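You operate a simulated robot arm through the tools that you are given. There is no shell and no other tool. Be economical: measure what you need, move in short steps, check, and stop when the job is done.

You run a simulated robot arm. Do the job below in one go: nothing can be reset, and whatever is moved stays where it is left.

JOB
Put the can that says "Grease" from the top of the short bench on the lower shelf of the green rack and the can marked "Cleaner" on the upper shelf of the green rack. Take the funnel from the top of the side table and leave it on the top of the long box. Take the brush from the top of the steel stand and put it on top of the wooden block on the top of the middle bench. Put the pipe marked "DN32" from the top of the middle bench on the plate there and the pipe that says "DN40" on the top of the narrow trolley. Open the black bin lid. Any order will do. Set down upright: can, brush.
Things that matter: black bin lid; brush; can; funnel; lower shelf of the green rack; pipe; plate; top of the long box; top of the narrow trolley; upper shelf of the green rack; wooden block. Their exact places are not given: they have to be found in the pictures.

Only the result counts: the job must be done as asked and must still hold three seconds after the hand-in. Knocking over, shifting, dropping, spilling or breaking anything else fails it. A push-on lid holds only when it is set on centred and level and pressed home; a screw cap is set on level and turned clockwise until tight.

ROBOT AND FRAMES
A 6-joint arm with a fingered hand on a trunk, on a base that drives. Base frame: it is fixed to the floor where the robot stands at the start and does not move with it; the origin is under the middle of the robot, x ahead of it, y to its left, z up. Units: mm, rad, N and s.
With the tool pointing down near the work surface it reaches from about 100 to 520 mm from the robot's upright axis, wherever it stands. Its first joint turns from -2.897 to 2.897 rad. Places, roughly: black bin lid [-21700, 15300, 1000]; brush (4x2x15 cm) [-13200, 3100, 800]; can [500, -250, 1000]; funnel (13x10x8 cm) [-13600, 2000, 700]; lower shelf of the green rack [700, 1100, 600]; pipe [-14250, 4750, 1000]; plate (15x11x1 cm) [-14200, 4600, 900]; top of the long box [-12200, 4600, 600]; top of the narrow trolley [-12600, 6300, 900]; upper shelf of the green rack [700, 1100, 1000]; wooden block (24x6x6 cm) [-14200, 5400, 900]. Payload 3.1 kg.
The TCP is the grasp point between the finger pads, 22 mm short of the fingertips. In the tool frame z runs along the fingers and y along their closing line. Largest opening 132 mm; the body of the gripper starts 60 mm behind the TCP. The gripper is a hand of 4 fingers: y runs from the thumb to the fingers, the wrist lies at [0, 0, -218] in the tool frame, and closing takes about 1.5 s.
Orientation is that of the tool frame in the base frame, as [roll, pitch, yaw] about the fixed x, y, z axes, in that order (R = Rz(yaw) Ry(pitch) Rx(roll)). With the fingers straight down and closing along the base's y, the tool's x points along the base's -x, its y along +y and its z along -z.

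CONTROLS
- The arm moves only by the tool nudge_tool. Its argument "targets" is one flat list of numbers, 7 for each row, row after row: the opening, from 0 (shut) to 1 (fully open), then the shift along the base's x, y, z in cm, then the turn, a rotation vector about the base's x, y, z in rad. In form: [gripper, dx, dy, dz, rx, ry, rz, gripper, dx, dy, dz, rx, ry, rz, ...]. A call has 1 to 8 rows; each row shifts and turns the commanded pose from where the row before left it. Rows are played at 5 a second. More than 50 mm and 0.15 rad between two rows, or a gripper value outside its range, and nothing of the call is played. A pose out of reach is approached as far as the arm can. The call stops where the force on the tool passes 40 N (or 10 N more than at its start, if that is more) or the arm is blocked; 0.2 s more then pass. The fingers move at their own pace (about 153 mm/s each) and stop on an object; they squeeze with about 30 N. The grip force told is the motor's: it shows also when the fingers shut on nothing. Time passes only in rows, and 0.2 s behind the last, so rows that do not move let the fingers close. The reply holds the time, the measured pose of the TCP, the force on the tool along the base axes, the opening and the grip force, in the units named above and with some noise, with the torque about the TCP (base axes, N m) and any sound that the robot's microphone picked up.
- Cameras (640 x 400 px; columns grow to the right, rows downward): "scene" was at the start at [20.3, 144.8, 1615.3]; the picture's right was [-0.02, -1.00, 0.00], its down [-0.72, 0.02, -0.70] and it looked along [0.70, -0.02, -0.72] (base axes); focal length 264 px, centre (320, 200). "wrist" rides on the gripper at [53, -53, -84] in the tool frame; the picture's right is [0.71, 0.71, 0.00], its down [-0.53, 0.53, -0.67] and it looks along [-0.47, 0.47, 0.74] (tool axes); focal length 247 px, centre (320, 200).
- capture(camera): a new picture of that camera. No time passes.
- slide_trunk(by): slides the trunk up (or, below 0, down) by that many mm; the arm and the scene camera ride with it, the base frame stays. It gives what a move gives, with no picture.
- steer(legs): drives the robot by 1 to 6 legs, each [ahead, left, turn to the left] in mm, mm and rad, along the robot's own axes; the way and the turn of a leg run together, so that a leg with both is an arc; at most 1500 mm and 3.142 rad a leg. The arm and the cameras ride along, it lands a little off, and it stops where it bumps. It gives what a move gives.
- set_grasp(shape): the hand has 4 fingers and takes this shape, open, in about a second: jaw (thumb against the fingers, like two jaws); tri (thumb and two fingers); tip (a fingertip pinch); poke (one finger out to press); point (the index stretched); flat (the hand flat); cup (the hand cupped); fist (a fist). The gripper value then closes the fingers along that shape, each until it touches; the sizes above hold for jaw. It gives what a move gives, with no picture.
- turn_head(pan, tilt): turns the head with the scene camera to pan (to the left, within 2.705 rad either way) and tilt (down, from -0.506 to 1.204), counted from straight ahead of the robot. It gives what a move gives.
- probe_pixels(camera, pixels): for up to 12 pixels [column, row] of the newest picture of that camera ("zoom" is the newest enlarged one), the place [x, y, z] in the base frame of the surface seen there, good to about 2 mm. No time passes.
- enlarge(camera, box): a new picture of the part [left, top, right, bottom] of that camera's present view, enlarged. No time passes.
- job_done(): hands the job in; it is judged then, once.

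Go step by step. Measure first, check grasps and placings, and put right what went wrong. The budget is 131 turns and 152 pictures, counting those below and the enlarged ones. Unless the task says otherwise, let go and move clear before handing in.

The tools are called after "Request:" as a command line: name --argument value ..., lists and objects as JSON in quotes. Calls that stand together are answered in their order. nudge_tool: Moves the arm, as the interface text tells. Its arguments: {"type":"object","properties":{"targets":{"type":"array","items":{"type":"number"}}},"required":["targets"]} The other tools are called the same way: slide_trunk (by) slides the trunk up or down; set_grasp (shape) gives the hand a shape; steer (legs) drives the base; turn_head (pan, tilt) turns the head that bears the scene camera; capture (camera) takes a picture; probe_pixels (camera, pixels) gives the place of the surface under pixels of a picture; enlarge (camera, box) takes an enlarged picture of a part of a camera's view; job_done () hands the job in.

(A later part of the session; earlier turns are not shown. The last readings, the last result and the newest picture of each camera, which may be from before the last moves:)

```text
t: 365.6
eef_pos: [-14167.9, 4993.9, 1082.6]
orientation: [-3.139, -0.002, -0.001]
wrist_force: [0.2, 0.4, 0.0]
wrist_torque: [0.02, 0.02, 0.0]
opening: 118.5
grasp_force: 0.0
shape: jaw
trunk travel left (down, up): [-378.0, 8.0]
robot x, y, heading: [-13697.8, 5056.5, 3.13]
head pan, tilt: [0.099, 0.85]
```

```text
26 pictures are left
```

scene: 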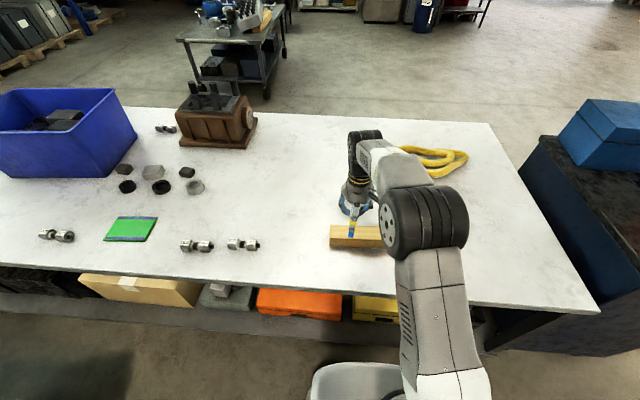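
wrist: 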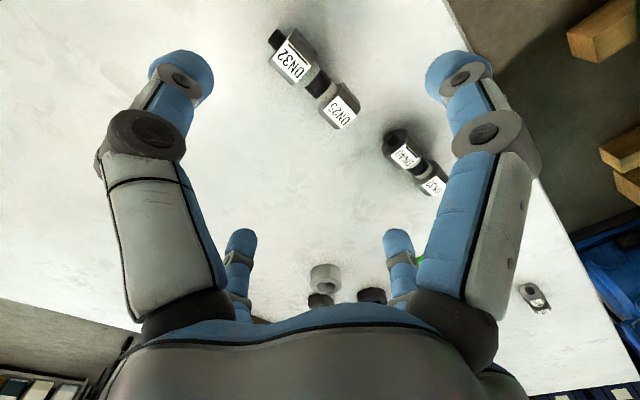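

Clear view of the DN32/DN25 pipe at (275–360, 30–125). I'll probe both ends.

Request:
probe_pixels --camera "wrist" --pixels '[[274, 40], [293, 62], [318, 82], [342, 112], [325, 95], [308, 55], [280, 72], [398, 140], [410, 155], [352, 122]]'

```text
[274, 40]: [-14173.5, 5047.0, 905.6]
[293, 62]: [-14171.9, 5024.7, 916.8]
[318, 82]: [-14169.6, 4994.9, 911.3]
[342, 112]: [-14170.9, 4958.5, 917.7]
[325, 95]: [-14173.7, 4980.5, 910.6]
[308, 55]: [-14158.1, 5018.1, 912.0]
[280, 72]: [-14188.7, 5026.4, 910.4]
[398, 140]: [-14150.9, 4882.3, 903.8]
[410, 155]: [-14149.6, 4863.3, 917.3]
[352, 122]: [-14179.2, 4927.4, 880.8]
```

Pipe axis is x≈-14172, spanning y 4945–5050. I'll centre, open fully, and lower with the trunk.

Request:
nudge_tool --targets '[1, -0.4, 0.35, 0, 0, 0, 0]'

Request:
slide_trunk --by -130

Request:
capture --camera "wrist"

```text
t: 366.0
eef_pos: [-14172.7, 4998.3, 1084.8]
orientation: [3.14, 0.0, -0.002]
wrist_force: [0.0, -1.0, -0.9]
wrist_torque: [-0.01, 0.02, 0.0]
opening: 132.2
grasp_force: 0.2
shape: jaw
trunk travel left (down, up): [-378.0, 8.0]
robot x, y, heading: [-13699.3, 5053.8, 3.132]
head pan, tilt: [0.099, 0.85]
```

```text
t: 367.6
eef_pos: [-14172.3, 4998.0, 953.6]
orientation: [-3.141, 0.0, -0.003]
wrist_force: [-1.0, 0.2, 0.2]
wrist_torque: [0.01, 0.01, -0.01]
opening: 131.9
grasp_force: 0.1
shape: jaw
trunk travel left (down, up): [-248.0, 138.0]
robot x, y, heading: [-13697.7, 5055.5, 3.131]
head pan, tilt: [0.099, 0.85]
```

```text
25 pictures are left
```

wrist: 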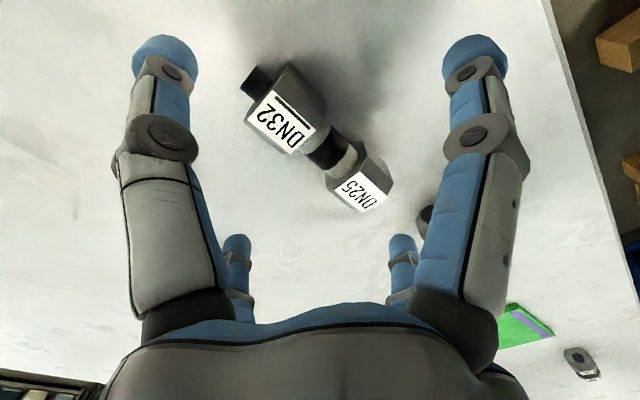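

Centred. I'll descend to 911 and close.

Request:
nudge_tool --targets '[1, 0, 0, -2.2, 0, 0, 0, 1, 0, 0, -2, 0, 0, 0, 0.5, 0, 0, 0, 0, 0, 0, 0, 0, 0, 0, 0, 0, 0, 0, 0, 0, 0, 0, 0, 0, 0, 0, 0, 0, 0, 0, 0, 0, 0, 0, 0, 0, 0, 0]'

Request:
nudge_tool --targets '[0, 0, 0, 1.5, 0, 0, 0, 0, 0, 0, 2.5, 0, 0, 0]'

Request:
capture --camera "wrist"

```text
t: 369.2
eef_pos: [-14173.4, 5000.0, 913.4]
orientation: [3.141, -0.002, -0.003]
wrist_force: [0.0, 0.7, -0.6]
wrist_torque: [0.01, 0.03, -0.01]
opening: 66.0
grasp_force: 30.1
shape: jaw
trunk travel left (down, up): [-248.0, 138.0]
robot x, y, heading: [-13701.4, 5057.0, 3.132]
head pan, tilt: [0.099, 0.85]
```

```text
t: 369.8
eef_pos: [-14173.5, 5000.2, 955.7]
orientation: [3.14, 0.0, -0.002]
wrist_force: [0.2, 0.2, -2.6]
wrist_torque: [0.0, -0.02, 0.0]
opening: 65.7
grasp_force: 29.9
shape: jaw
trunk travel left (down, up): [-248.0, 138.0]
robot x, y, heading: [-13699.5, 5055.6, 3.135]
head pan, tilt: [0.099, 0.85]
```

```text
24 pictures are left
```

wrist: 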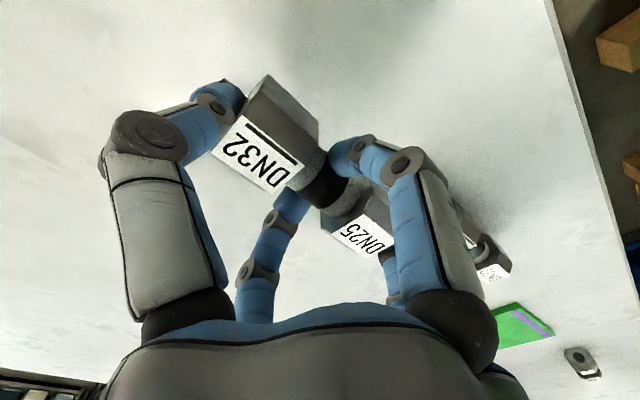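

The pipe is held level. I'll raise a little and move 440 mm south over the plate.

Request:
nudge_tool --targets '[0, -1, 0, 4, 0, 0, 0]'

Request:
steer --legs '[[0, 440, 0]]'

Request:
capture --camera "wrist"

Request:
capture --camera "scene"

```text
t: 370.2
eef_pos: [-14183.6, 4998.9, 994.4]
orientation: [3.141, -0.001, -0.002]
wrist_force: [0.2, -0.7, -2.3]
wrist_torque: [0.01, -0.02, 0.01]
opening: 65.8
grasp_force: 30.3
shape: jaw
trunk travel left (down, up): [-248.0, 138.0]
robot x, y, heading: [-13697.1, 5056.0, 3.131]
head pan, tilt: [0.099, 0.85]
```

```text
t: 372.8
eef_pos: [-14188.9, 4563.3, 992.0]
orientation: [-3.14, -0.001, -0.009]
wrist_force: [-0.5, -0.6, -3.0]
wrist_torque: [-0.01, -0.01, -0.04]
opening: 66.0
grasp_force: 29.9
shape: jaw
trunk travel left (down, up): [-248.0, 138.0]
robot x, y, heading: [-13701.3, 4617.1, 3.126]
head pan, tilt: [0.099, 0.85]
```

```text
23 pictures are left
```

wrist: 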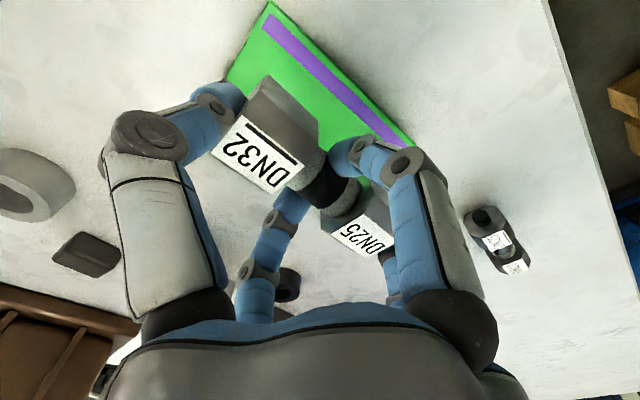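

```text
22 pictures are left
```

scene: 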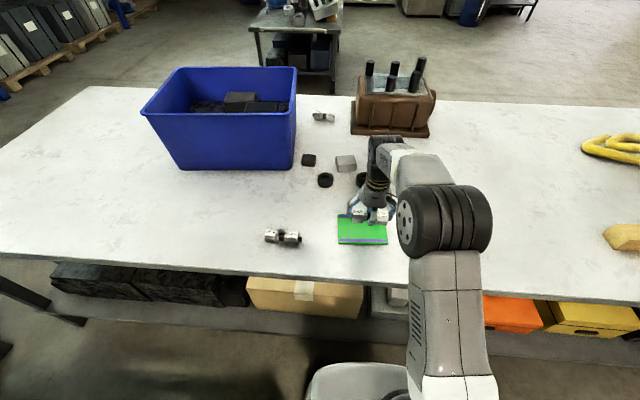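

I'll measure the plate corners.

Request:
probe_pixels --camera "scene" --pixels '[[341, 241], [385, 241], [341, 219], [384, 230], [362, 241]]'

Request:
probe_pixels --camera "wrist" --pixels '[[268, 10], [404, 138], [232, 75], [300, 65], [215, 90]]'

```text
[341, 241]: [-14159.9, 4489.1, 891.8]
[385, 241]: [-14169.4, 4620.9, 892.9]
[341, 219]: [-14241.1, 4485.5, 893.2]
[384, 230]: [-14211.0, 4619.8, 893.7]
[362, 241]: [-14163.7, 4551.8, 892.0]
```

```text
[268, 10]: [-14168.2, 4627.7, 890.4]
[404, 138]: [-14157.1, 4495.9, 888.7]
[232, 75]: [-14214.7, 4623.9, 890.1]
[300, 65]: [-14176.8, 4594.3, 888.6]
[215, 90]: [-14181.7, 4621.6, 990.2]
```

Plate centre is about (-14211, 4557). I'll align and lower to contact at about z 923.

Request:
nudge_tool --targets '[0, -2.1, -0.6, -2, 0, 0, 0, 0, 0, 0, -4, 0, 0, 0, 0, 0, 0, -0.5, 0, 0, 0, 0, 0, 0, -0.25, 0, 0, 0]'

Request:
nudge_tool --targets '[0, 0, 0, -0.15, 0, 0, 0, 0, 0, 0, -0.1, 0, 0, 0]'

```text
t: 373.8
eef_pos: [-14210.1, 4556.8, 923.1]
orientation: [-3.141, -0.002, -0.01]
wrist_force: [0.0, -0.3, -3.0]
wrist_torque: [0.0, -0.01, -0.03]
opening: 65.8
grasp_force: 29.8
shape: jaw
trunk travel left (down, up): [-248.0, 138.0]
robot x, y, heading: [-13707.0, 4615.3, 3.124]
head pan, tilt: [0.099, 0.85]
```

```text
t: 374.4
eef_pos: [-14209.8, 4557.2, 923.1]
orientation: [-3.141, -0.002, -0.007]
wrist_force: [-0.2, 0.0, -3.4]
wrist_torque: [-0.01, -0.03, 0.01]
opening: 65.7
grasp_force: 29.8
shape: jaw
trunk travel left (down, up): [-248.0, 138.0]
robot x, y, heading: [-13708.8, 4620.1, 3.125]
head pan, tilt: [0.099, 0.85]
```

Request:
nudge_tool --targets '[0, 0, 0, -0.15, 0, 0, 0, 0, 0, 0, -0.15, 0, 0, 0]'

```text
t: 375.0
eef_pos: [-14209.0, 4557.9, 921.8]
orientation: [3.14, 0.002, -0.008]
wrist_force: [0.8, -0.8, 14.3]
wrist_torque: [0.06, -0.01, -0.01]
opening: 65.6
grasp_force: 30.3
shape: jaw
trunk travel left (down, up): [-248.0, 138.0]
robot x, y, heading: [-13703.5, 4614.8, 3.121]
head pan, tilt: [0.099, 0.85]
```

Contact. I'll release and rise.

Request:
nudge_tool --targets '[0.6, 0, 0, 0, 0, 0, 0, 0.8, 0, 0, 0, 0, 0, 0, 1, 0, 0, 0, 0, 0, 0, 1, 0, 0, 2, 0, 0, 0, 1, 0, 0, 3, 0, 0, 0, 1, 0, 0, 4, 0, 0, 0]'

Request:
capture --camera "wrist"

```text
t: 376.4
eef_pos: [-14208.6, 4556.3, 1014.5]
orientation: [-3.141, -0.003, -0.011]
wrist_force: [-0.2, 0.2, -0.5]
wrist_torque: [-0.03, -0.01, -0.01]
opening: 132.0
grasp_force: 0.1
shape: jaw
trunk travel left (down, up): [-248.0, 138.0]
robot x, y, heading: [-13704.7, 4618.3, 3.126]
head pan, tilt: [0.099, 0.85]
```

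```text
21 pictures are left
```

wrist: 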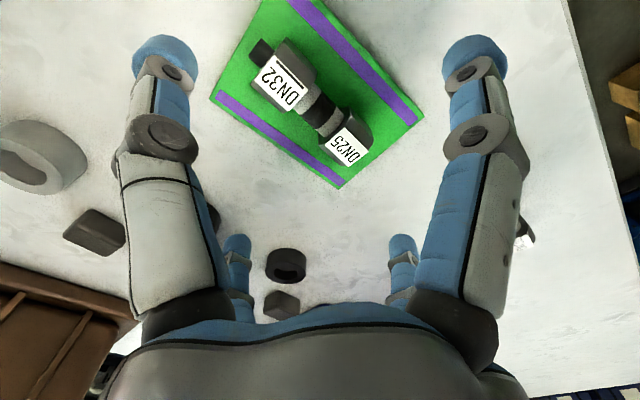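

DN32 sits on the plate. Next I'll move 282 mm north over DN40.

Request:
steer --legs '[[0, -282, 0]]'

Request:
nudge_tool --targets '[1, 3, 0, 0, 0, 0, 0, 1, 2.8, 0, 0, 0, 0, 0]'

Request:
capture --camera "wrist"

```text
t: 378.4
eef_pos: [-14205.4, 4838.5, 1012.7]
orientation: [3.141, -0.001, 0.0]
wrist_force: [0.7, -0.5, -0.5]
wrist_torque: [0.01, 0.01, -0.01]
opening: 131.9
grasp_force: 0.2
shape: jaw
trunk travel left (down, up): [-248.0, 138.0]
robot x, y, heading: [-13702.1, 4905.1, 3.136]
head pan, tilt: [0.099, 0.85]
```

```text
t: 379.0
eef_pos: [-14147.7, 4837.2, 1013.2]
orientation: [3.142, 0.001, 0.0]
wrist_force: [0.4, -0.1, -0.7]
wrist_torque: [0.02, -0.03, 0.01]
opening: 131.9
grasp_force: 0.0
shape: jaw
trunk travel left (down, up): [-248.0, 138.0]
robot x, y, heading: [-13700.2, 4902.6, 3.135]
head pan, tilt: [0.099, 0.85]
```

```text
20 pictures are left
```

wrist: 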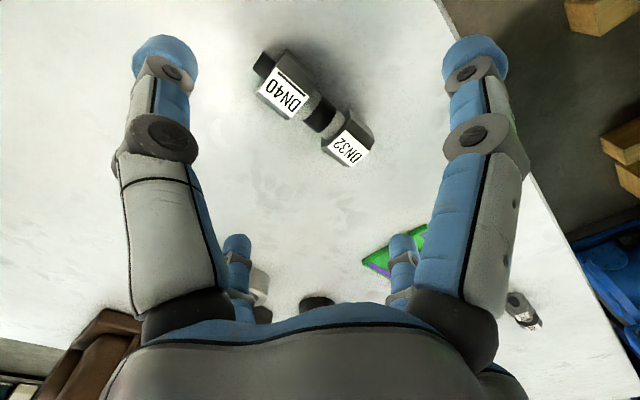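

Request:
probe_pixels --camera "wrist" --pixels '[[259, 64], [283, 92], [320, 115], [347, 150], [305, 85], [268, 103], [365, 150], [333, 160]]'

```text
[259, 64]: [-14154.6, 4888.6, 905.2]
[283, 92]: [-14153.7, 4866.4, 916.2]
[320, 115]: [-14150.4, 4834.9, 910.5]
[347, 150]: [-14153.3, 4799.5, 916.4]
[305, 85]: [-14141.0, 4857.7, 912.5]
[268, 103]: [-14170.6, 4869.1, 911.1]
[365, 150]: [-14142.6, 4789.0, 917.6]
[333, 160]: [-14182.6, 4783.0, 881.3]
```

DN40's axis is x≈-14152, spanning y 4783–4891. I'll align, descend, and grip.

Request:
nudge_tool --targets '[1, -0.5, 0, -3, 0, 0, 0, 1, 0, 0, -4, 0, 0, 0, 1, 0, 0, -3, 0, 0, 0, 0.5, 0, 0, 0, 0, 0, 0, 0, 0, 0, 0, 0, 0, 0, 0, 0, 0, 0, 0, 0, 0, 0, 0, 0, 0, 0, 0, 0, 0, 0, 0, 0, 0, 0, 0]'

Request:
nudge_tool --targets '[0, 0, 0, 2, 0, 0, 0, 0, 0, 0, 3, 0, 0, 0]'

Request:
capture --camera "wrist"

```text
t: 380.8
eef_pos: [-14153.1, 4838.5, 911.4]
orientation: [-3.141, -0.002, 0.0]
wrist_force: [-0.2, 0.8, -0.1]
wrist_torque: [-0.02, 0.0, 0.03]
opening: 66.2
grasp_force: 30.0
shape: jaw
trunk travel left (down, up): [-248.0, 138.0]
robot x, y, heading: [-13703.5, 4902.7, 3.139]
head pan, tilt: [0.099, 0.85]
```

```text
t: 381.4
eef_pos: [-14151.2, 4837.5, 961.4]
orientation: [3.141, -0.001, 0.001]
wrist_force: [0.0, -0.5, -2.3]
wrist_torque: [-0.02, 0.01, 0.01]
opening: 66.4
grasp_force: 29.9
shape: jaw
trunk travel left (down, up): [-248.0, 138.0]
robot x, y, heading: [-13702.1, 4902.7, 3.134]
head pan, tilt: [0.099, 0.85]
```

```text
19 pictures are left
```

wrist: 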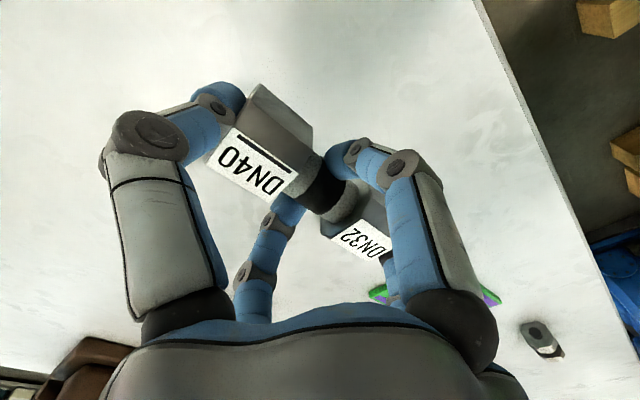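

DN40 is held. I'll raise, back off, go north, turn to face the trolley, and look at its top.

Request:
slide_trunk --by 130

Request:
steer --legs '[[-300, 0, 0], [0, -700, 0], [0, 0, -3.13], [0, 600, 0]]'

Request:
turn_head --pan 0.1 --tilt 0.75

Request:
capture --camera "scene"

```text
t: 383.0
eef_pos: [-14151.1, 4837.7, 1091.0]
orientation: [3.141, -0.002, -0.001]
wrist_force: [0.6, 0.2, -2.5]
wrist_torque: [0.0, 0.0, 0.03]
opening: 66.2
grasp_force: 30.0
shape: jaw
trunk travel left (down, up): [-378.0, 8.0]
robot x, y, heading: [-13699.4, 4903.3, 3.132]
head pan, tilt: [0.099, 0.85]
```

```text
t: 384.6
eef_pos: [-13944.6, 4830.3, 1092.0]
orientation: [-3.136, 0.001, 0.072]
wrist_force: [0.8, -1.3, -2.6]
wrist_torque: [0.0, -0.01, 0.0]
opening: 65.9
grasp_force: 30.0
shape: jaw
trunk travel left (down, up): [-378.0, 8.0]
robot x, y, heading: [-13504.5, 4932.5, -3.078]
head pan, tilt: [0.099, 0.85]
stopped in leg 1: the robot was blocked; the commanded pose is now the measured one
```

```text
t: 385.3
eef_pos: [-13950.1, 4834.9, 1090.5]
orientation: [-3.141, -0.002, 0.074]
wrist_force: [0.2, 0.2, -2.3]
wrist_torque: [-0.01, -0.01, 0.01]
opening: 66.3
grasp_force: 29.9
shape: jaw
trunk travel left (down, up): [-378.0, 8.0]
robot x, y, heading: [-13509.6, 4935.2, -3.076]
head pan, tilt: [0.099, 0.75]
```

```text
18 pictures are left
```

scene: 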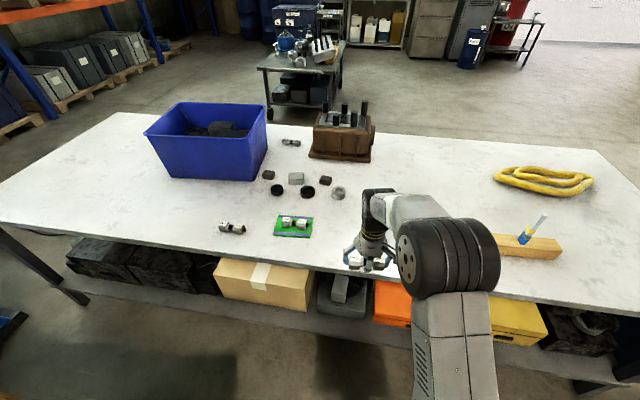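

My back bumped something at x≈-13200. I'll ease forward 30, square up, and sidestep north before turning.

Request:
steer --legs '[[30, 0, 0], [0, -350, -0.065], [0, -420, 0]]'

Request:
turn_head --pan 2.3 --tilt 0.75

Request:
capture --camera "scene"

```text
t: 390.1
eef_pos: [-13995.9, 5619.2, 1091.4]
orientation: [-3.142, -0.003, 0.004]
wrist_force: [0.0, -0.2, -2.6]
wrist_torque: [0.02, 0.0, -0.02]
opening: 66.2
grasp_force: 29.8
shape: jaw
trunk travel left (down, up): [-378.0, 8.0]
robot x, y, heading: [-13546.4, 5685.0, 3.138]
head pan, tilt: [0.099, 0.75]
```

```text
t: 392.2
eef_pos: [-13994.0, 5620.2, 1090.8]
orientation: [3.141, -0.001, 0.003]
wrist_force: [0.2, -0.5, -2.2]
wrist_torque: [-0.02, -0.01, -0.01]
opening: 66.2
grasp_force: 30.1
shape: jaw
trunk travel left (down, up): [-378.0, 8.0]
robot x, y, heading: [-13546.6, 5685.7, 3.138]
head pan, tilt: [2.3, 0.75]
```

```text
17 pictures are left
```

scene: 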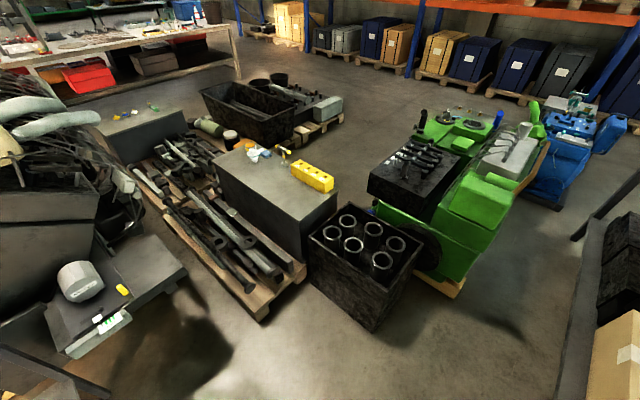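

The crate looks to be in place next to the box. I'll turn to face the trolley.

Request:
steer --legs '[[0, 0, -3.138], [0, 560, 0]]'

Request:
turn_head --pan 0.1 --tilt 0.7

Request:
capture --camera "scene"

```text
t: 402.6
eef_pos: [-13130.4, 6352.2, 1090.7]
orientation: [-3.141, -0.001, -3.082]
wrist_force: [-0.2, -0.1, -2.5]
wrist_torque: [-0.03, 0.02, 0.01]
opening: 66.0
grasp_force: 30.2
shape: jaw
trunk travel left (down, up): [-378.0, 8.0]
robot x, y, heading: [-13574.5, 6257.4, 0.046]
head pan, tilt: [2.3, 0.75]
```

```text
t: 404.7
eef_pos: [-13130.6, 6350.6, 1090.4]
orientation: [-3.141, -0.001, -3.081]
wrist_force: [-0.7, 0.4, -2.6]
wrist_torque: [-0.02, 0.01, 0.01]
opening: 66.1
grasp_force: 30.1
shape: jaw
trunk travel left (down, up): [-378.0, 8.0]
robot x, y, heading: [-13575.7, 6259.2, 0.05]
head pan, tilt: [0.099, 0.7]
```

```text
16 pictures are left
```

scene: 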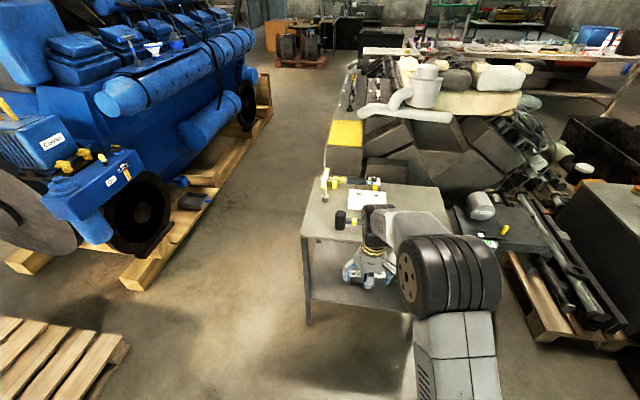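

I'll probe the trolley top and its items.

Request:
probe_pixels --camera "scene" --pixels '[[305, 237], [318, 228], [312, 205], [330, 235], [341, 217], [355, 218], [368, 200], [325, 190], [430, 195], [435, 210], [350, 228], [320, 195]]'

Request:
enlarge --camera "scene" --box '[290, 160, 450, 260]'

```text
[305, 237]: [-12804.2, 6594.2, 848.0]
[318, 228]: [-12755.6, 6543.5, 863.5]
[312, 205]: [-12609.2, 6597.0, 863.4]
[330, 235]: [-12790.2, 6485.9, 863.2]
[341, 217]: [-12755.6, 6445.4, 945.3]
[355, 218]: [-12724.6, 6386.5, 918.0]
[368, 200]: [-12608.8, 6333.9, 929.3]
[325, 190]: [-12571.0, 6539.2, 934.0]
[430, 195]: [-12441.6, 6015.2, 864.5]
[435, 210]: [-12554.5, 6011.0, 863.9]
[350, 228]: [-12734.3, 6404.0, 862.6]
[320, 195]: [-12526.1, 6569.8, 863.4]
```

```text
4.00 times, centred on (370, 210) of scene
```

zoom: 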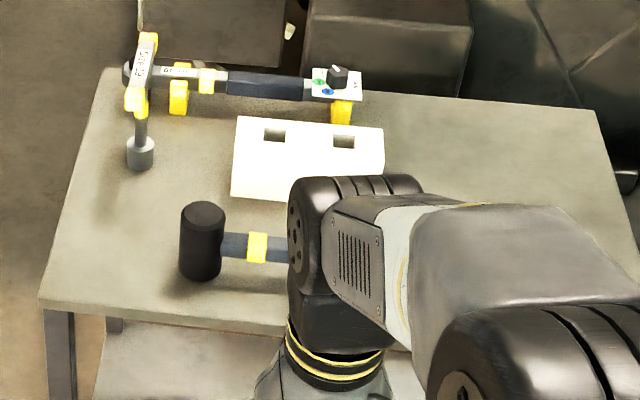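

The right part of the trolley, around (-12680, 6110), looks free. I'll drive there and look down with the wrist camera.

Request:
steer --legs '[[0, 0, -0.05], [0, -212, 0], [445, 0, 0]]'

Request:
capture --camera "wrist"

Request:
capture --camera "scene"

```text
t: 409.0
eef_pos: [-12686.6, 6117.9, 1090.0]
orientation: [3.141, -0.001, -3.134]
wrist_force: [0.3, 0.3, -2.5]
wrist_torque: [0.0, 0.06, 0.0]
opening: 66.0
grasp_force: 29.7
shape: jaw
trunk travel left (down, up): [-378.0, 8.0]
robot x, y, heading: [-13136.9, 6046.2, -0.001]
head pan, tilt: [0.099, 0.7]
```

```text
14 pictures are left
```

wrist: 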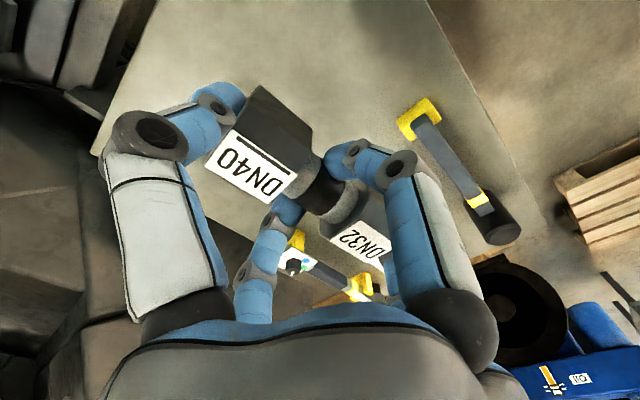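

```text
13 pictures are left
```

scene: 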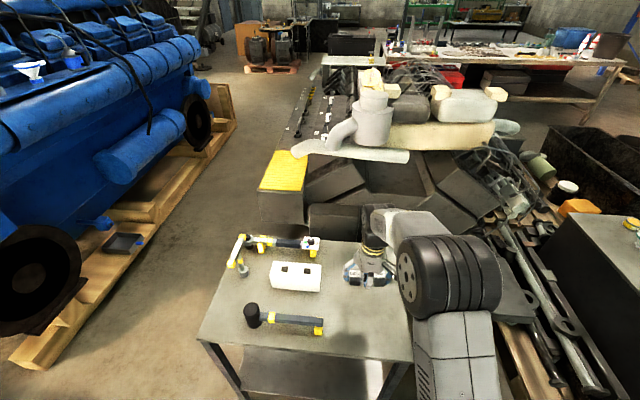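

Request:
probe_pixels --camera "wrist" --pixels '[[415, 120], [330, 60], [250, 60], [120, 110], [300, 240], [355, 285], [395, 60]]'

Request:
probe_pixels --camera "scene" --pixels '[[320, 326], [320, 285], [345, 300], [405, 340], [375, 320], [340, 260]]'

```text
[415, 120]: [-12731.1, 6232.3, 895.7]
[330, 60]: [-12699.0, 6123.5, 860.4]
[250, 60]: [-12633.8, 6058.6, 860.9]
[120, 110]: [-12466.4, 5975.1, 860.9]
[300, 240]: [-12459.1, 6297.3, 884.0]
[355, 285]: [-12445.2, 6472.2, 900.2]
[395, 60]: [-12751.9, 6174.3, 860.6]
```

```text
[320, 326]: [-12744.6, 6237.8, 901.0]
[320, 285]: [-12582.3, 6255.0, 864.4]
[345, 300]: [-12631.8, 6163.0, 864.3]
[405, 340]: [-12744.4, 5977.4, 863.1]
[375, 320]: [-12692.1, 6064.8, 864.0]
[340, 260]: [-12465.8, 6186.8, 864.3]
```

Free below. I'll shift 15 mm south, lower with the trunk, then step to contact at about z 892.

Request:
nudge_tool --targets '[0, 0.5, -1.5, 0, 0, 0, 0]'

Request:
slide_trunk --by -150

Request:
nudge_tool --targets '[0, 0, 0, -3, 0, 0, 0, 0, 0, 0, -1, 0, 0, 0, 0, 0, 0, -0.4, 0, 0, 0, 0, 0, 0, -0.2, 0, 0, 0]'

```text
t: 409.4
eef_pos: [-12680.0, 6102.4, 1090.1]
orientation: [-3.141, 0.0, -3.135]
wrist_force: [0.3, -0.3, -2.0]
wrist_torque: [-0.01, 0.0, -0.01]
opening: 65.9
grasp_force: 29.6
shape: jaw
trunk travel left (down, up): [-378.0, 8.0]
robot x, y, heading: [-13139.5, 6053.3, 0.001]
head pan, tilt: [0.099, 0.7]
```

```text
t: 411.2
eef_pos: [-12680.0, 6102.9, 940.4]
orientation: [-3.141, -0.001, -3.134]
wrist_force: [-1.0, 0.3, -2.3]
wrist_torque: [-0.01, -0.01, -0.01]
opening: 65.9
grasp_force: 30.4
shape: jaw
trunk travel left (down, up): [-228.0, 158.0]
robot x, y, heading: [-13133.7, 6048.9, 0.001]
head pan, tilt: [0.099, 0.7]
```

```text
t: 412.2
eef_pos: [-12679.8, 6102.8, 892.6]
orientation: [3.141, -0.001, -3.134]
wrist_force: [-0.5, -0.7, -2.8]
wrist_torque: [-0.01, 0.0, -0.02]
opening: 65.9
grasp_force: 29.3
shape: jaw
trunk travel left (down, up): [-228.0, 158.0]
robot x, y, heading: [-13135.1, 6049.8, -0.001]
head pan, tilt: [0.099, 0.7]
```

Request:
nudge_tool --targets '[0, 0, 0, -0.15, 0, 0, 0, 0, 0, 0, -0.15, 0, 0, 0]'

```text
t: 412.8
eef_pos: [-12679.8, 6103.0, 890.8]
orientation: [-3.141, -0.001, -3.134]
wrist_force: [-0.1, 0.8, 0.6]
wrist_torque: [0.02, -0.03, 0.04]
opening: 65.8
grasp_force: 30.1
shape: jaw
trunk travel left (down, up): [-228.0, 158.0]
robot x, y, heading: [-13135.8, 6050.8, -0.003]
head pan, tilt: [0.099, 0.7]
```

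Contact is starting. I'll go one more millimetre, then release and rise.

Request:
nudge_tool --targets '[0, 0, 0, -0.1, 0, 0, 0, 0.6, 0, 0, 0, 0, 0, 0, 0.8, 0, 0, 0, 0, 0, 0, 1, 0, 0, 0, 0, 0, 0, 1, 0, 0, 2, 0, 0, 0, 1, 0, 0, 4, 0, 0, 0, 1, 0, 0, 4, 0, 0, 0]'

Request:
capture --camera "wrist"

```text
t: 414.4
eef_pos: [-12682.5, 6104.1, 988.0]
orientation: [3.141, -0.003, -3.135]
wrist_force: [0.2, -0.1, 0.2]
wrist_torque: [0.02, -0.01, -0.05]
opening: 131.7
grasp_force: 0.1
shape: jaw
trunk travel left (down, up): [-228.0, 158.0]
robot x, y, heading: [-13138.2, 6050.0, -0.005]
head pan, tilt: [0.099, 0.7]
```

```text
12 pictures are left
```

wrist: 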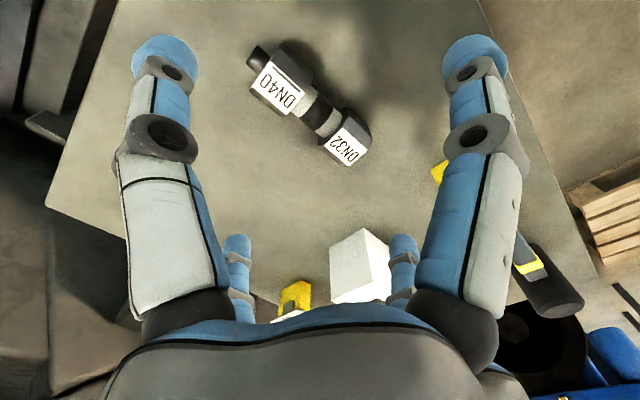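

DN40 is on the trolley. Only the bin lid near (-21700, 15300) remains. I'll retrace through the lane to the west side and look northwest.

Request:
slide_trunk --by 150

Request:
steer --legs '[[-420, 0, 0], [0, 1120, 0], [0, 0, 3.14], [1500, 0, 0], [700, 0, 0], [0, 0, -0.9]]'

Request:
turn_head --pan 0 --tilt 0.25

Request:
capture --camera "scene"

```text
t: 416.1
eef_pos: [-12681.3, 6104.1, 1137.2]
orientation: [3.14, -0.002, -3.133]
wrist_force: [1.3, -0.2, 0.4]
wrist_torque: [0.0, 0.0, 0.02]
opening: 131.8
grasp_force: 0.1
shape: jaw
trunk travel left (down, up): [-378.0, 8.0]
robot x, y, heading: [-13135.3, 6046.8, 0.0]
head pan, tilt: [0.099, 0.7]
```

```text
t: 443.7
eef_pos: [-16041.2, 7749.2, 1136.9]
orientation: [3.141, -0.002, -1.04]
wrist_force: [0.2, -0.5, 0.5]
wrist_torque: [0.01, 0.01, 0.01]
opening: 132.1
grasp_force: 0.0
shape: jaw
trunk travel left (down, up): [-378.0, 8.0]
robot x, y, heading: [-15770.3, 7381.9, 2.095]
head pan, tilt: [0.099, 0.7]
```

```text
t: 444.6
eef_pos: [-16040.7, 7749.1, 1136.9]
orientation: [-3.142, -0.001, -1.039]
wrist_force: [-0.6, -0.6, -0.6]
wrist_torque: [-0.01, 0.0, 0.01]
opening: 132.1
grasp_force: 0.0
shape: jaw
trunk travel left (down, up): [-378.0, 8.0]
robot x, y, heading: [-15768.0, 7382.0, 2.092]
head pan, tilt: [0.0, 0.25]
```

```text
11 pictures are left
```

scene: 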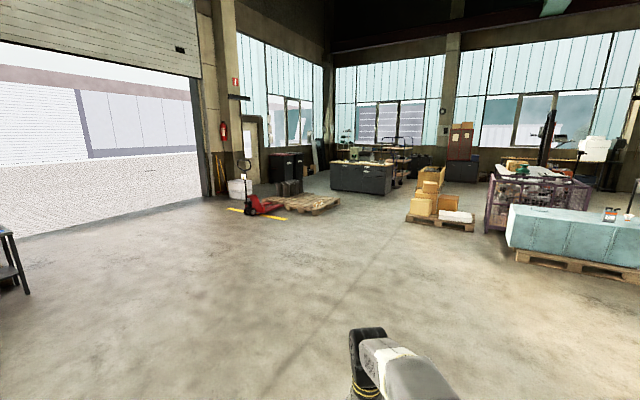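

Dark bins stand near (285,168) by the wall. I'll zoom and probe them.

Request:
enlarge --camera "scene" --box '[220, 130, 350, 220]'

Request:
probe_pixels --camera "scene" --pixels '[[278, 155], [293, 153], [278, 175], [293, 175], [265, 206], [300, 205], [325, 205], [240, 190], [285, 220], [310, 175], [345, 185], [290, 188]]'

```text
4.44 times, centred on (285, 175) of scene
```

zoom: 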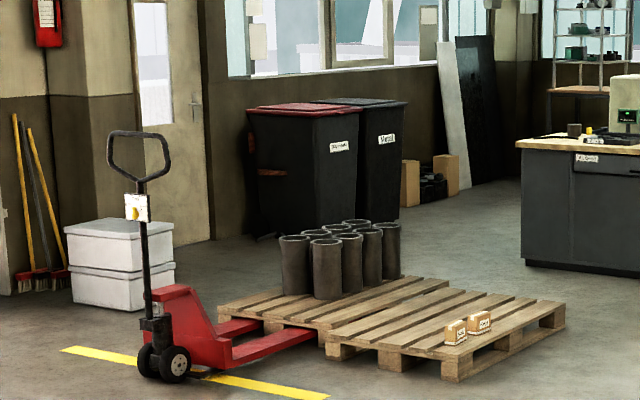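

```text
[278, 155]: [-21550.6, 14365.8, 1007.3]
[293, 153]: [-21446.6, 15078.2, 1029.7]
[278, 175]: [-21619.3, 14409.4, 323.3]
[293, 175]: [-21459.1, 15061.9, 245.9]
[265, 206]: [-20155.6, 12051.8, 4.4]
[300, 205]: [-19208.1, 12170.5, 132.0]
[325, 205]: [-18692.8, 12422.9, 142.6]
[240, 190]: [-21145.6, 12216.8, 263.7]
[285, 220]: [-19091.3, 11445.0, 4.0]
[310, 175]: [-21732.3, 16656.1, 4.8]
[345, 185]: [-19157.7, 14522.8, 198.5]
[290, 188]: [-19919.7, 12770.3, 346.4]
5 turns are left
```

Only 5 turns are left, so I'll batch. The black "Metal" bin is the right-hand one, with its front near x≈-21450 and y≈15060–15540. I'll drive round the pallets between them and the desk, stop in front of the bin facing it, and take measurements on the way.

Request:
steer --legs '[[0, 0, -0.2], [1500, 0, 0], [1500, 0, 0], [1500, 0, 0], [1500, 0, 0], [130, 0, 0]]'

Request:
steer --legs '[[0, 0, 1.073], [1422, 0, 0], [0, 0, -0.671], [1134, 0, 0], [1134, 0, 0], [0, 0, 0.848]]'

Request:
turn_head --pan 0.1 --tilt 0.5

Request:
capture --camera "scene"

Request:
probe_pixels --camera "scene" --pixels '[[100, 150], [160, 150], [220, 150], [280, 150], [340, 150], [400, 150], [460, 150], [160, 200], [220, 200], [280, 200], [340, 200], [400, 200]]'

Request:
probe_pixels --camera "scene" --pixels '[[100, 110], [160, 110], [220, 110], [280, 110], [340, 110], [400, 110], [460, 110], [160, 250], [220, 250], [280, 250], [340, 250], [400, 250]]'

Request:
nudge_tool --targets '[0, -2, 0, 2, 0, 0.145, 0, 0, -2, 0, 2, 0, 0.145, 0, 0, -2, 0, 2, 0, 0.145, 0, 0, -2, 0, 2, 0, 0.145, 0, 0, -2, 0, 2, 0, 0.145, 0]'

Request:
nudge_tool --targets '[0, -2, 0, 2, 0, 0.145, 0, 0, -2, 0, 2, 0, 0.145, 0, 0, -2, 0, 2, 0, 0.145, 0, 0, -2, 0, 2, 0, 0.145, 0, 0, 0, 0, 2, 0, 0.1, 0]'

Request:
capture --camera "scene"

```text
t: 475.0
eef_pos: [-17750.9, 13702.2, 1137.0]
orientation: [-3.141, -0.001, -1.223]
wrist_force: [-0.2, -0.1, 0.0]
wrist_torque: [0.03, -0.02, 0.01]
opening: 132.1
grasp_force: 0.0
shape: jaw
trunk travel left (down, up): [-378.0, 8.0]
robot x, y, heading: [-17549.1, 13292.7, 1.911]
head pan, tilt: [0.0, 0.25]
```

```text
t: 482.6
eef_pos: [-19033.6, 13465.3, 1134.6]
orientation: [-3.139, -0.005, -0.143]
wrist_force: [-0.8, 1.1, -0.9]
wrist_torque: [0.0, -0.05, 0.01]
opening: 132.1
grasp_force: 0.1
shape: jaw
trunk travel left (down, up): [-378.0, 8.0]
robot x, y, heading: [-18573.4, 13452.6, 2.992]
head pan, tilt: [0.0, 0.25]
stopped in leg 2: the robot was blocked; the commanded pose is now the measured one
```

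```text
t: 483.4
eef_pos: [-19027.4, 13465.7, 1137.9]
orientation: [-3.141, -0.001, -0.145]
wrist_force: [-0.3, -0.4, 0.7]
wrist_torque: [0.02, -0.02, 0.01]
opening: 132.3
grasp_force: 0.0
shape: jaw
trunk travel left (down, up): [-378.0, 8.0]
robot x, y, heading: [-18571.0, 13453.4, 2.99]
head pan, tilt: [0.099, 0.499]
```

```text
9 pictures are left
```

scene: 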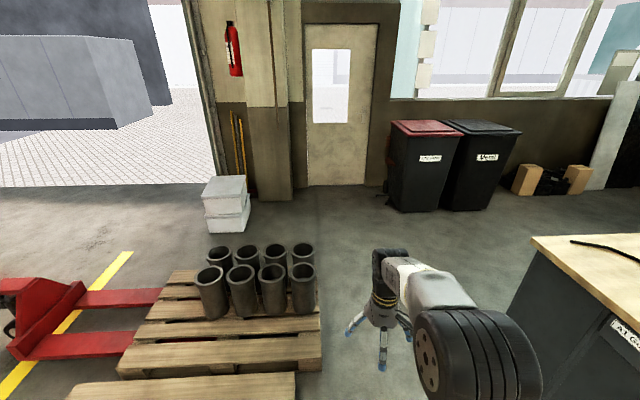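

```text
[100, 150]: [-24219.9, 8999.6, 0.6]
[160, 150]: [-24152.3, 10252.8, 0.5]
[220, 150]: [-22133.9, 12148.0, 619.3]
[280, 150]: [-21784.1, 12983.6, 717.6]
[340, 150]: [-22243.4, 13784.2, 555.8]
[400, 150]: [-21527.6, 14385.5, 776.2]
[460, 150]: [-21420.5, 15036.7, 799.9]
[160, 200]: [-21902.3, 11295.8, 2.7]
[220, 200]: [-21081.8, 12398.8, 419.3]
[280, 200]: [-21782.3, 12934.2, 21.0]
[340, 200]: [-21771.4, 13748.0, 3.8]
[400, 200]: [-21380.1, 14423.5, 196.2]
```

```text
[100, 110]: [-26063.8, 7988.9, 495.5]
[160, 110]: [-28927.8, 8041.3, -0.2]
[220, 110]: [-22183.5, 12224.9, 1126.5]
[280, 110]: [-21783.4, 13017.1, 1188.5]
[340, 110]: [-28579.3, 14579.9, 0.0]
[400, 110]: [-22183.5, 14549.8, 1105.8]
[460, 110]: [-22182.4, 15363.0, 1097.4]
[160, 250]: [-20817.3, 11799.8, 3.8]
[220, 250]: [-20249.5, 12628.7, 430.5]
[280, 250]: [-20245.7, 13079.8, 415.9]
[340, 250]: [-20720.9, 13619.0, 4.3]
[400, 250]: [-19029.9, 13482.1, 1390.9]
```

```text
t: 484.6
eef_pos: [-19131.0, 13466.8, 1239.3]
orientation: [3.015, 0.719, -0.192]
wrist_force: [0.0, -0.6, 0.4]
wrist_torque: [0.02, -0.04, 0.01]
opening: 0.1
grasp_force: 30.3
shape: jaw
trunk travel left (down, up): [-378.0, 8.0]
robot x, y, heading: [-18573.4, 13452.0, 2.991]
head pan, tilt: [0.099, 0.499]
```

```text
t: 485.8
eef_pos: [-19199.2, 13468.9, 1325.7]
orientation: [2.661, 1.276, -0.518]
wrist_force: [0.1, -0.3, 0.1]
wrist_torque: [0.0, 0.02, -0.05]
opening: 0.0
grasp_force: 30.0
shape: jaw
out of reach, approached as far as the arm can: row 3
trunk travel left (down, up): [-378.0, 8.0]
robot x, y, heading: [-18569.1, 13455.5, 2.988]
head pan, tilt: [0.099, 0.499]
```

```text
8 pictures are left
4 turns are left
```

scene: 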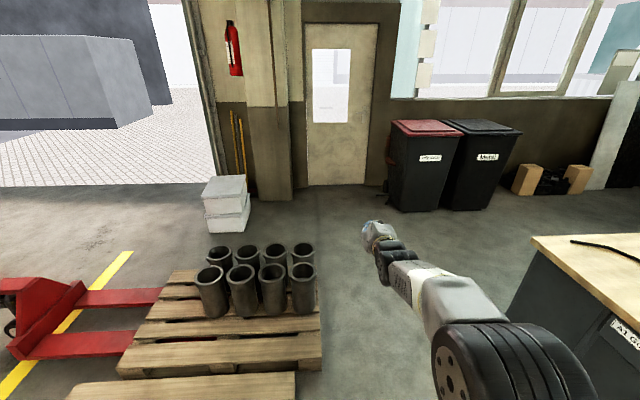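

The pallet's corner blocked me. The lane between the pallet (y<13520) and desk (y>14490) is centred at y≈14000, so I'll sidestep right, pass through, then sidestep to face the black bin and measure its lid with both cameras.

Request:
steer --legs '[[0, -550, 0], [0, 0, 0.13], [950, 0, 0], [950, 0, 0], [0, -680, 0], [0, -600, 0]]'

Request:
turn_head --pan 0.0 --tilt 0.55

Request:
capture --camera "scene"

Request:
probe_pixels --camera "scene" --pixels '[[200, 140], [260, 140], [320, 140], [380, 140], [440, 140], [200, 170], [260, 170], [320, 170], [380, 170], [440, 170], [500, 170], [140, 170]]'

Request:
probe_pixels --camera "scene" --pixels '[[200, 200], [260, 200], [320, 200], [380, 200], [440, 200], [500, 200], [200, 230], [260, 230], [320, 230], [260, 260], [320, 260], [440, 230]]'

Request:
capture --camera "wrist"

Request:
probe_pixels --camera "wrist" --pixels '[[320, 60], [320, 20], [320, 100], [260, 60], [380, 60], [260, 20], [380, 20], [220, 40], [420, 40], [460, 20], [180, 20], [320, 130]]'

```text
t: 505.0
eef_pos: [-20966.9, 15270.5, 1325.8]
orientation: [2.661, 1.276, -0.414]
wrist_force: [0.0, -0.6, -0.4]
wrist_torque: [0.0, 0.01, -0.06]
opening: 0.0
grasp_force: 29.6
shape: jaw
trunk travel left (down, up): [-378.0, 8.0]
robot x, y, heading: [-20338.3, 15315.5, 3.088]
head pan, tilt: [0.099, 0.499]
```

```text
t: 505.7
eef_pos: [-20966.4, 15270.7, 1326.2]
orientation: [2.664, 1.275, -0.413]
wrist_force: [-0.1, 0.0, 0.1]
wrist_torque: [0.0, 0.0, 0.0]
opening: 0.0
grasp_force: 29.8
shape: jaw
trunk travel left (down, up): [-378.0, 8.0]
robot x, y, heading: [-20340.5, 15314.5, 3.092]
head pan, tilt: [0.0, 0.55]
```

```text
7 pictures are left
```

scene: 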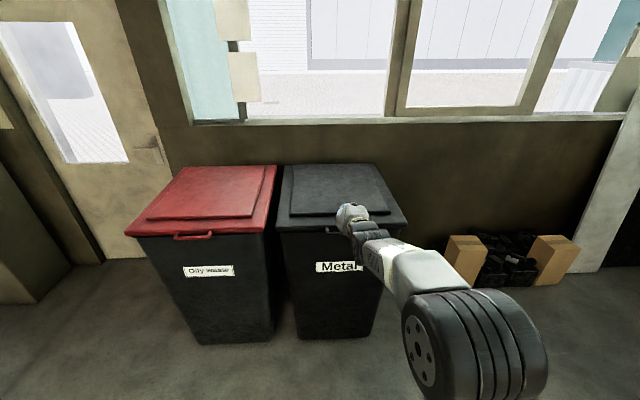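

```text
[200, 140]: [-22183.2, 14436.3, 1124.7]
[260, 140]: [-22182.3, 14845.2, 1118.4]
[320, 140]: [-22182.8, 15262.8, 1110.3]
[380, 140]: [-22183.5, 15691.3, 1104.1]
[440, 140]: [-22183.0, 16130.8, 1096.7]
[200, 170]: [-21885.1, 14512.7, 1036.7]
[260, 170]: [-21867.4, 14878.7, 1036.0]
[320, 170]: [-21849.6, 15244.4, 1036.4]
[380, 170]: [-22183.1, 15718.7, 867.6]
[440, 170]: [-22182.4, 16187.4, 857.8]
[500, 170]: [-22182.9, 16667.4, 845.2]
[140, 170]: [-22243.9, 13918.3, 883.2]
```

```text
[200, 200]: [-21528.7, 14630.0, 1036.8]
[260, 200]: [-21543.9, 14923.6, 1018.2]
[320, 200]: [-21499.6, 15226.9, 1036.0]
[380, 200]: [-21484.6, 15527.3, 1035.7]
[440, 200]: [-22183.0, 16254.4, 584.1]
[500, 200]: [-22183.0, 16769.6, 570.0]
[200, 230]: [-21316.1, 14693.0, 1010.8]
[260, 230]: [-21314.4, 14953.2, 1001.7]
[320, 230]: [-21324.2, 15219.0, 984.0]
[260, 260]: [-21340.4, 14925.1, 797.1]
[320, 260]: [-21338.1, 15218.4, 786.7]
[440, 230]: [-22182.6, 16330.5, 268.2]
```

```text
6 pictures are left
```

wrist: 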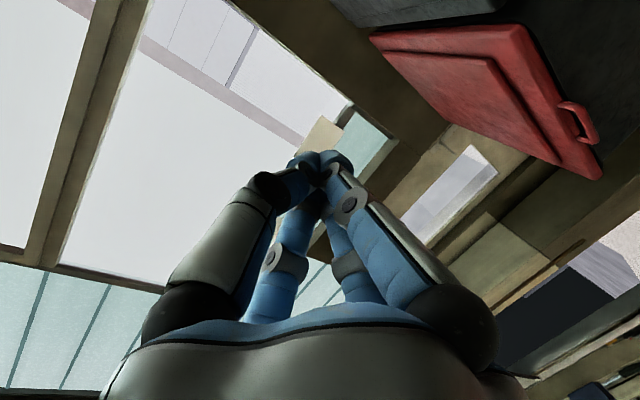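

```text
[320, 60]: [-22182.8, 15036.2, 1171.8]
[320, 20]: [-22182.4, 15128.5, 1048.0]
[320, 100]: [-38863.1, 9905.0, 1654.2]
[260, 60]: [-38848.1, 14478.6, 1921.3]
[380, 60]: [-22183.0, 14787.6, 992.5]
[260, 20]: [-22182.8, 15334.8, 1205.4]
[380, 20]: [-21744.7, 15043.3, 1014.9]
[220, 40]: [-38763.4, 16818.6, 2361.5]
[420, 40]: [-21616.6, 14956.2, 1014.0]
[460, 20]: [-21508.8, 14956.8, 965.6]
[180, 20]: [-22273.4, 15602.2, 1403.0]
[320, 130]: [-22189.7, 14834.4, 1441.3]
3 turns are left
```

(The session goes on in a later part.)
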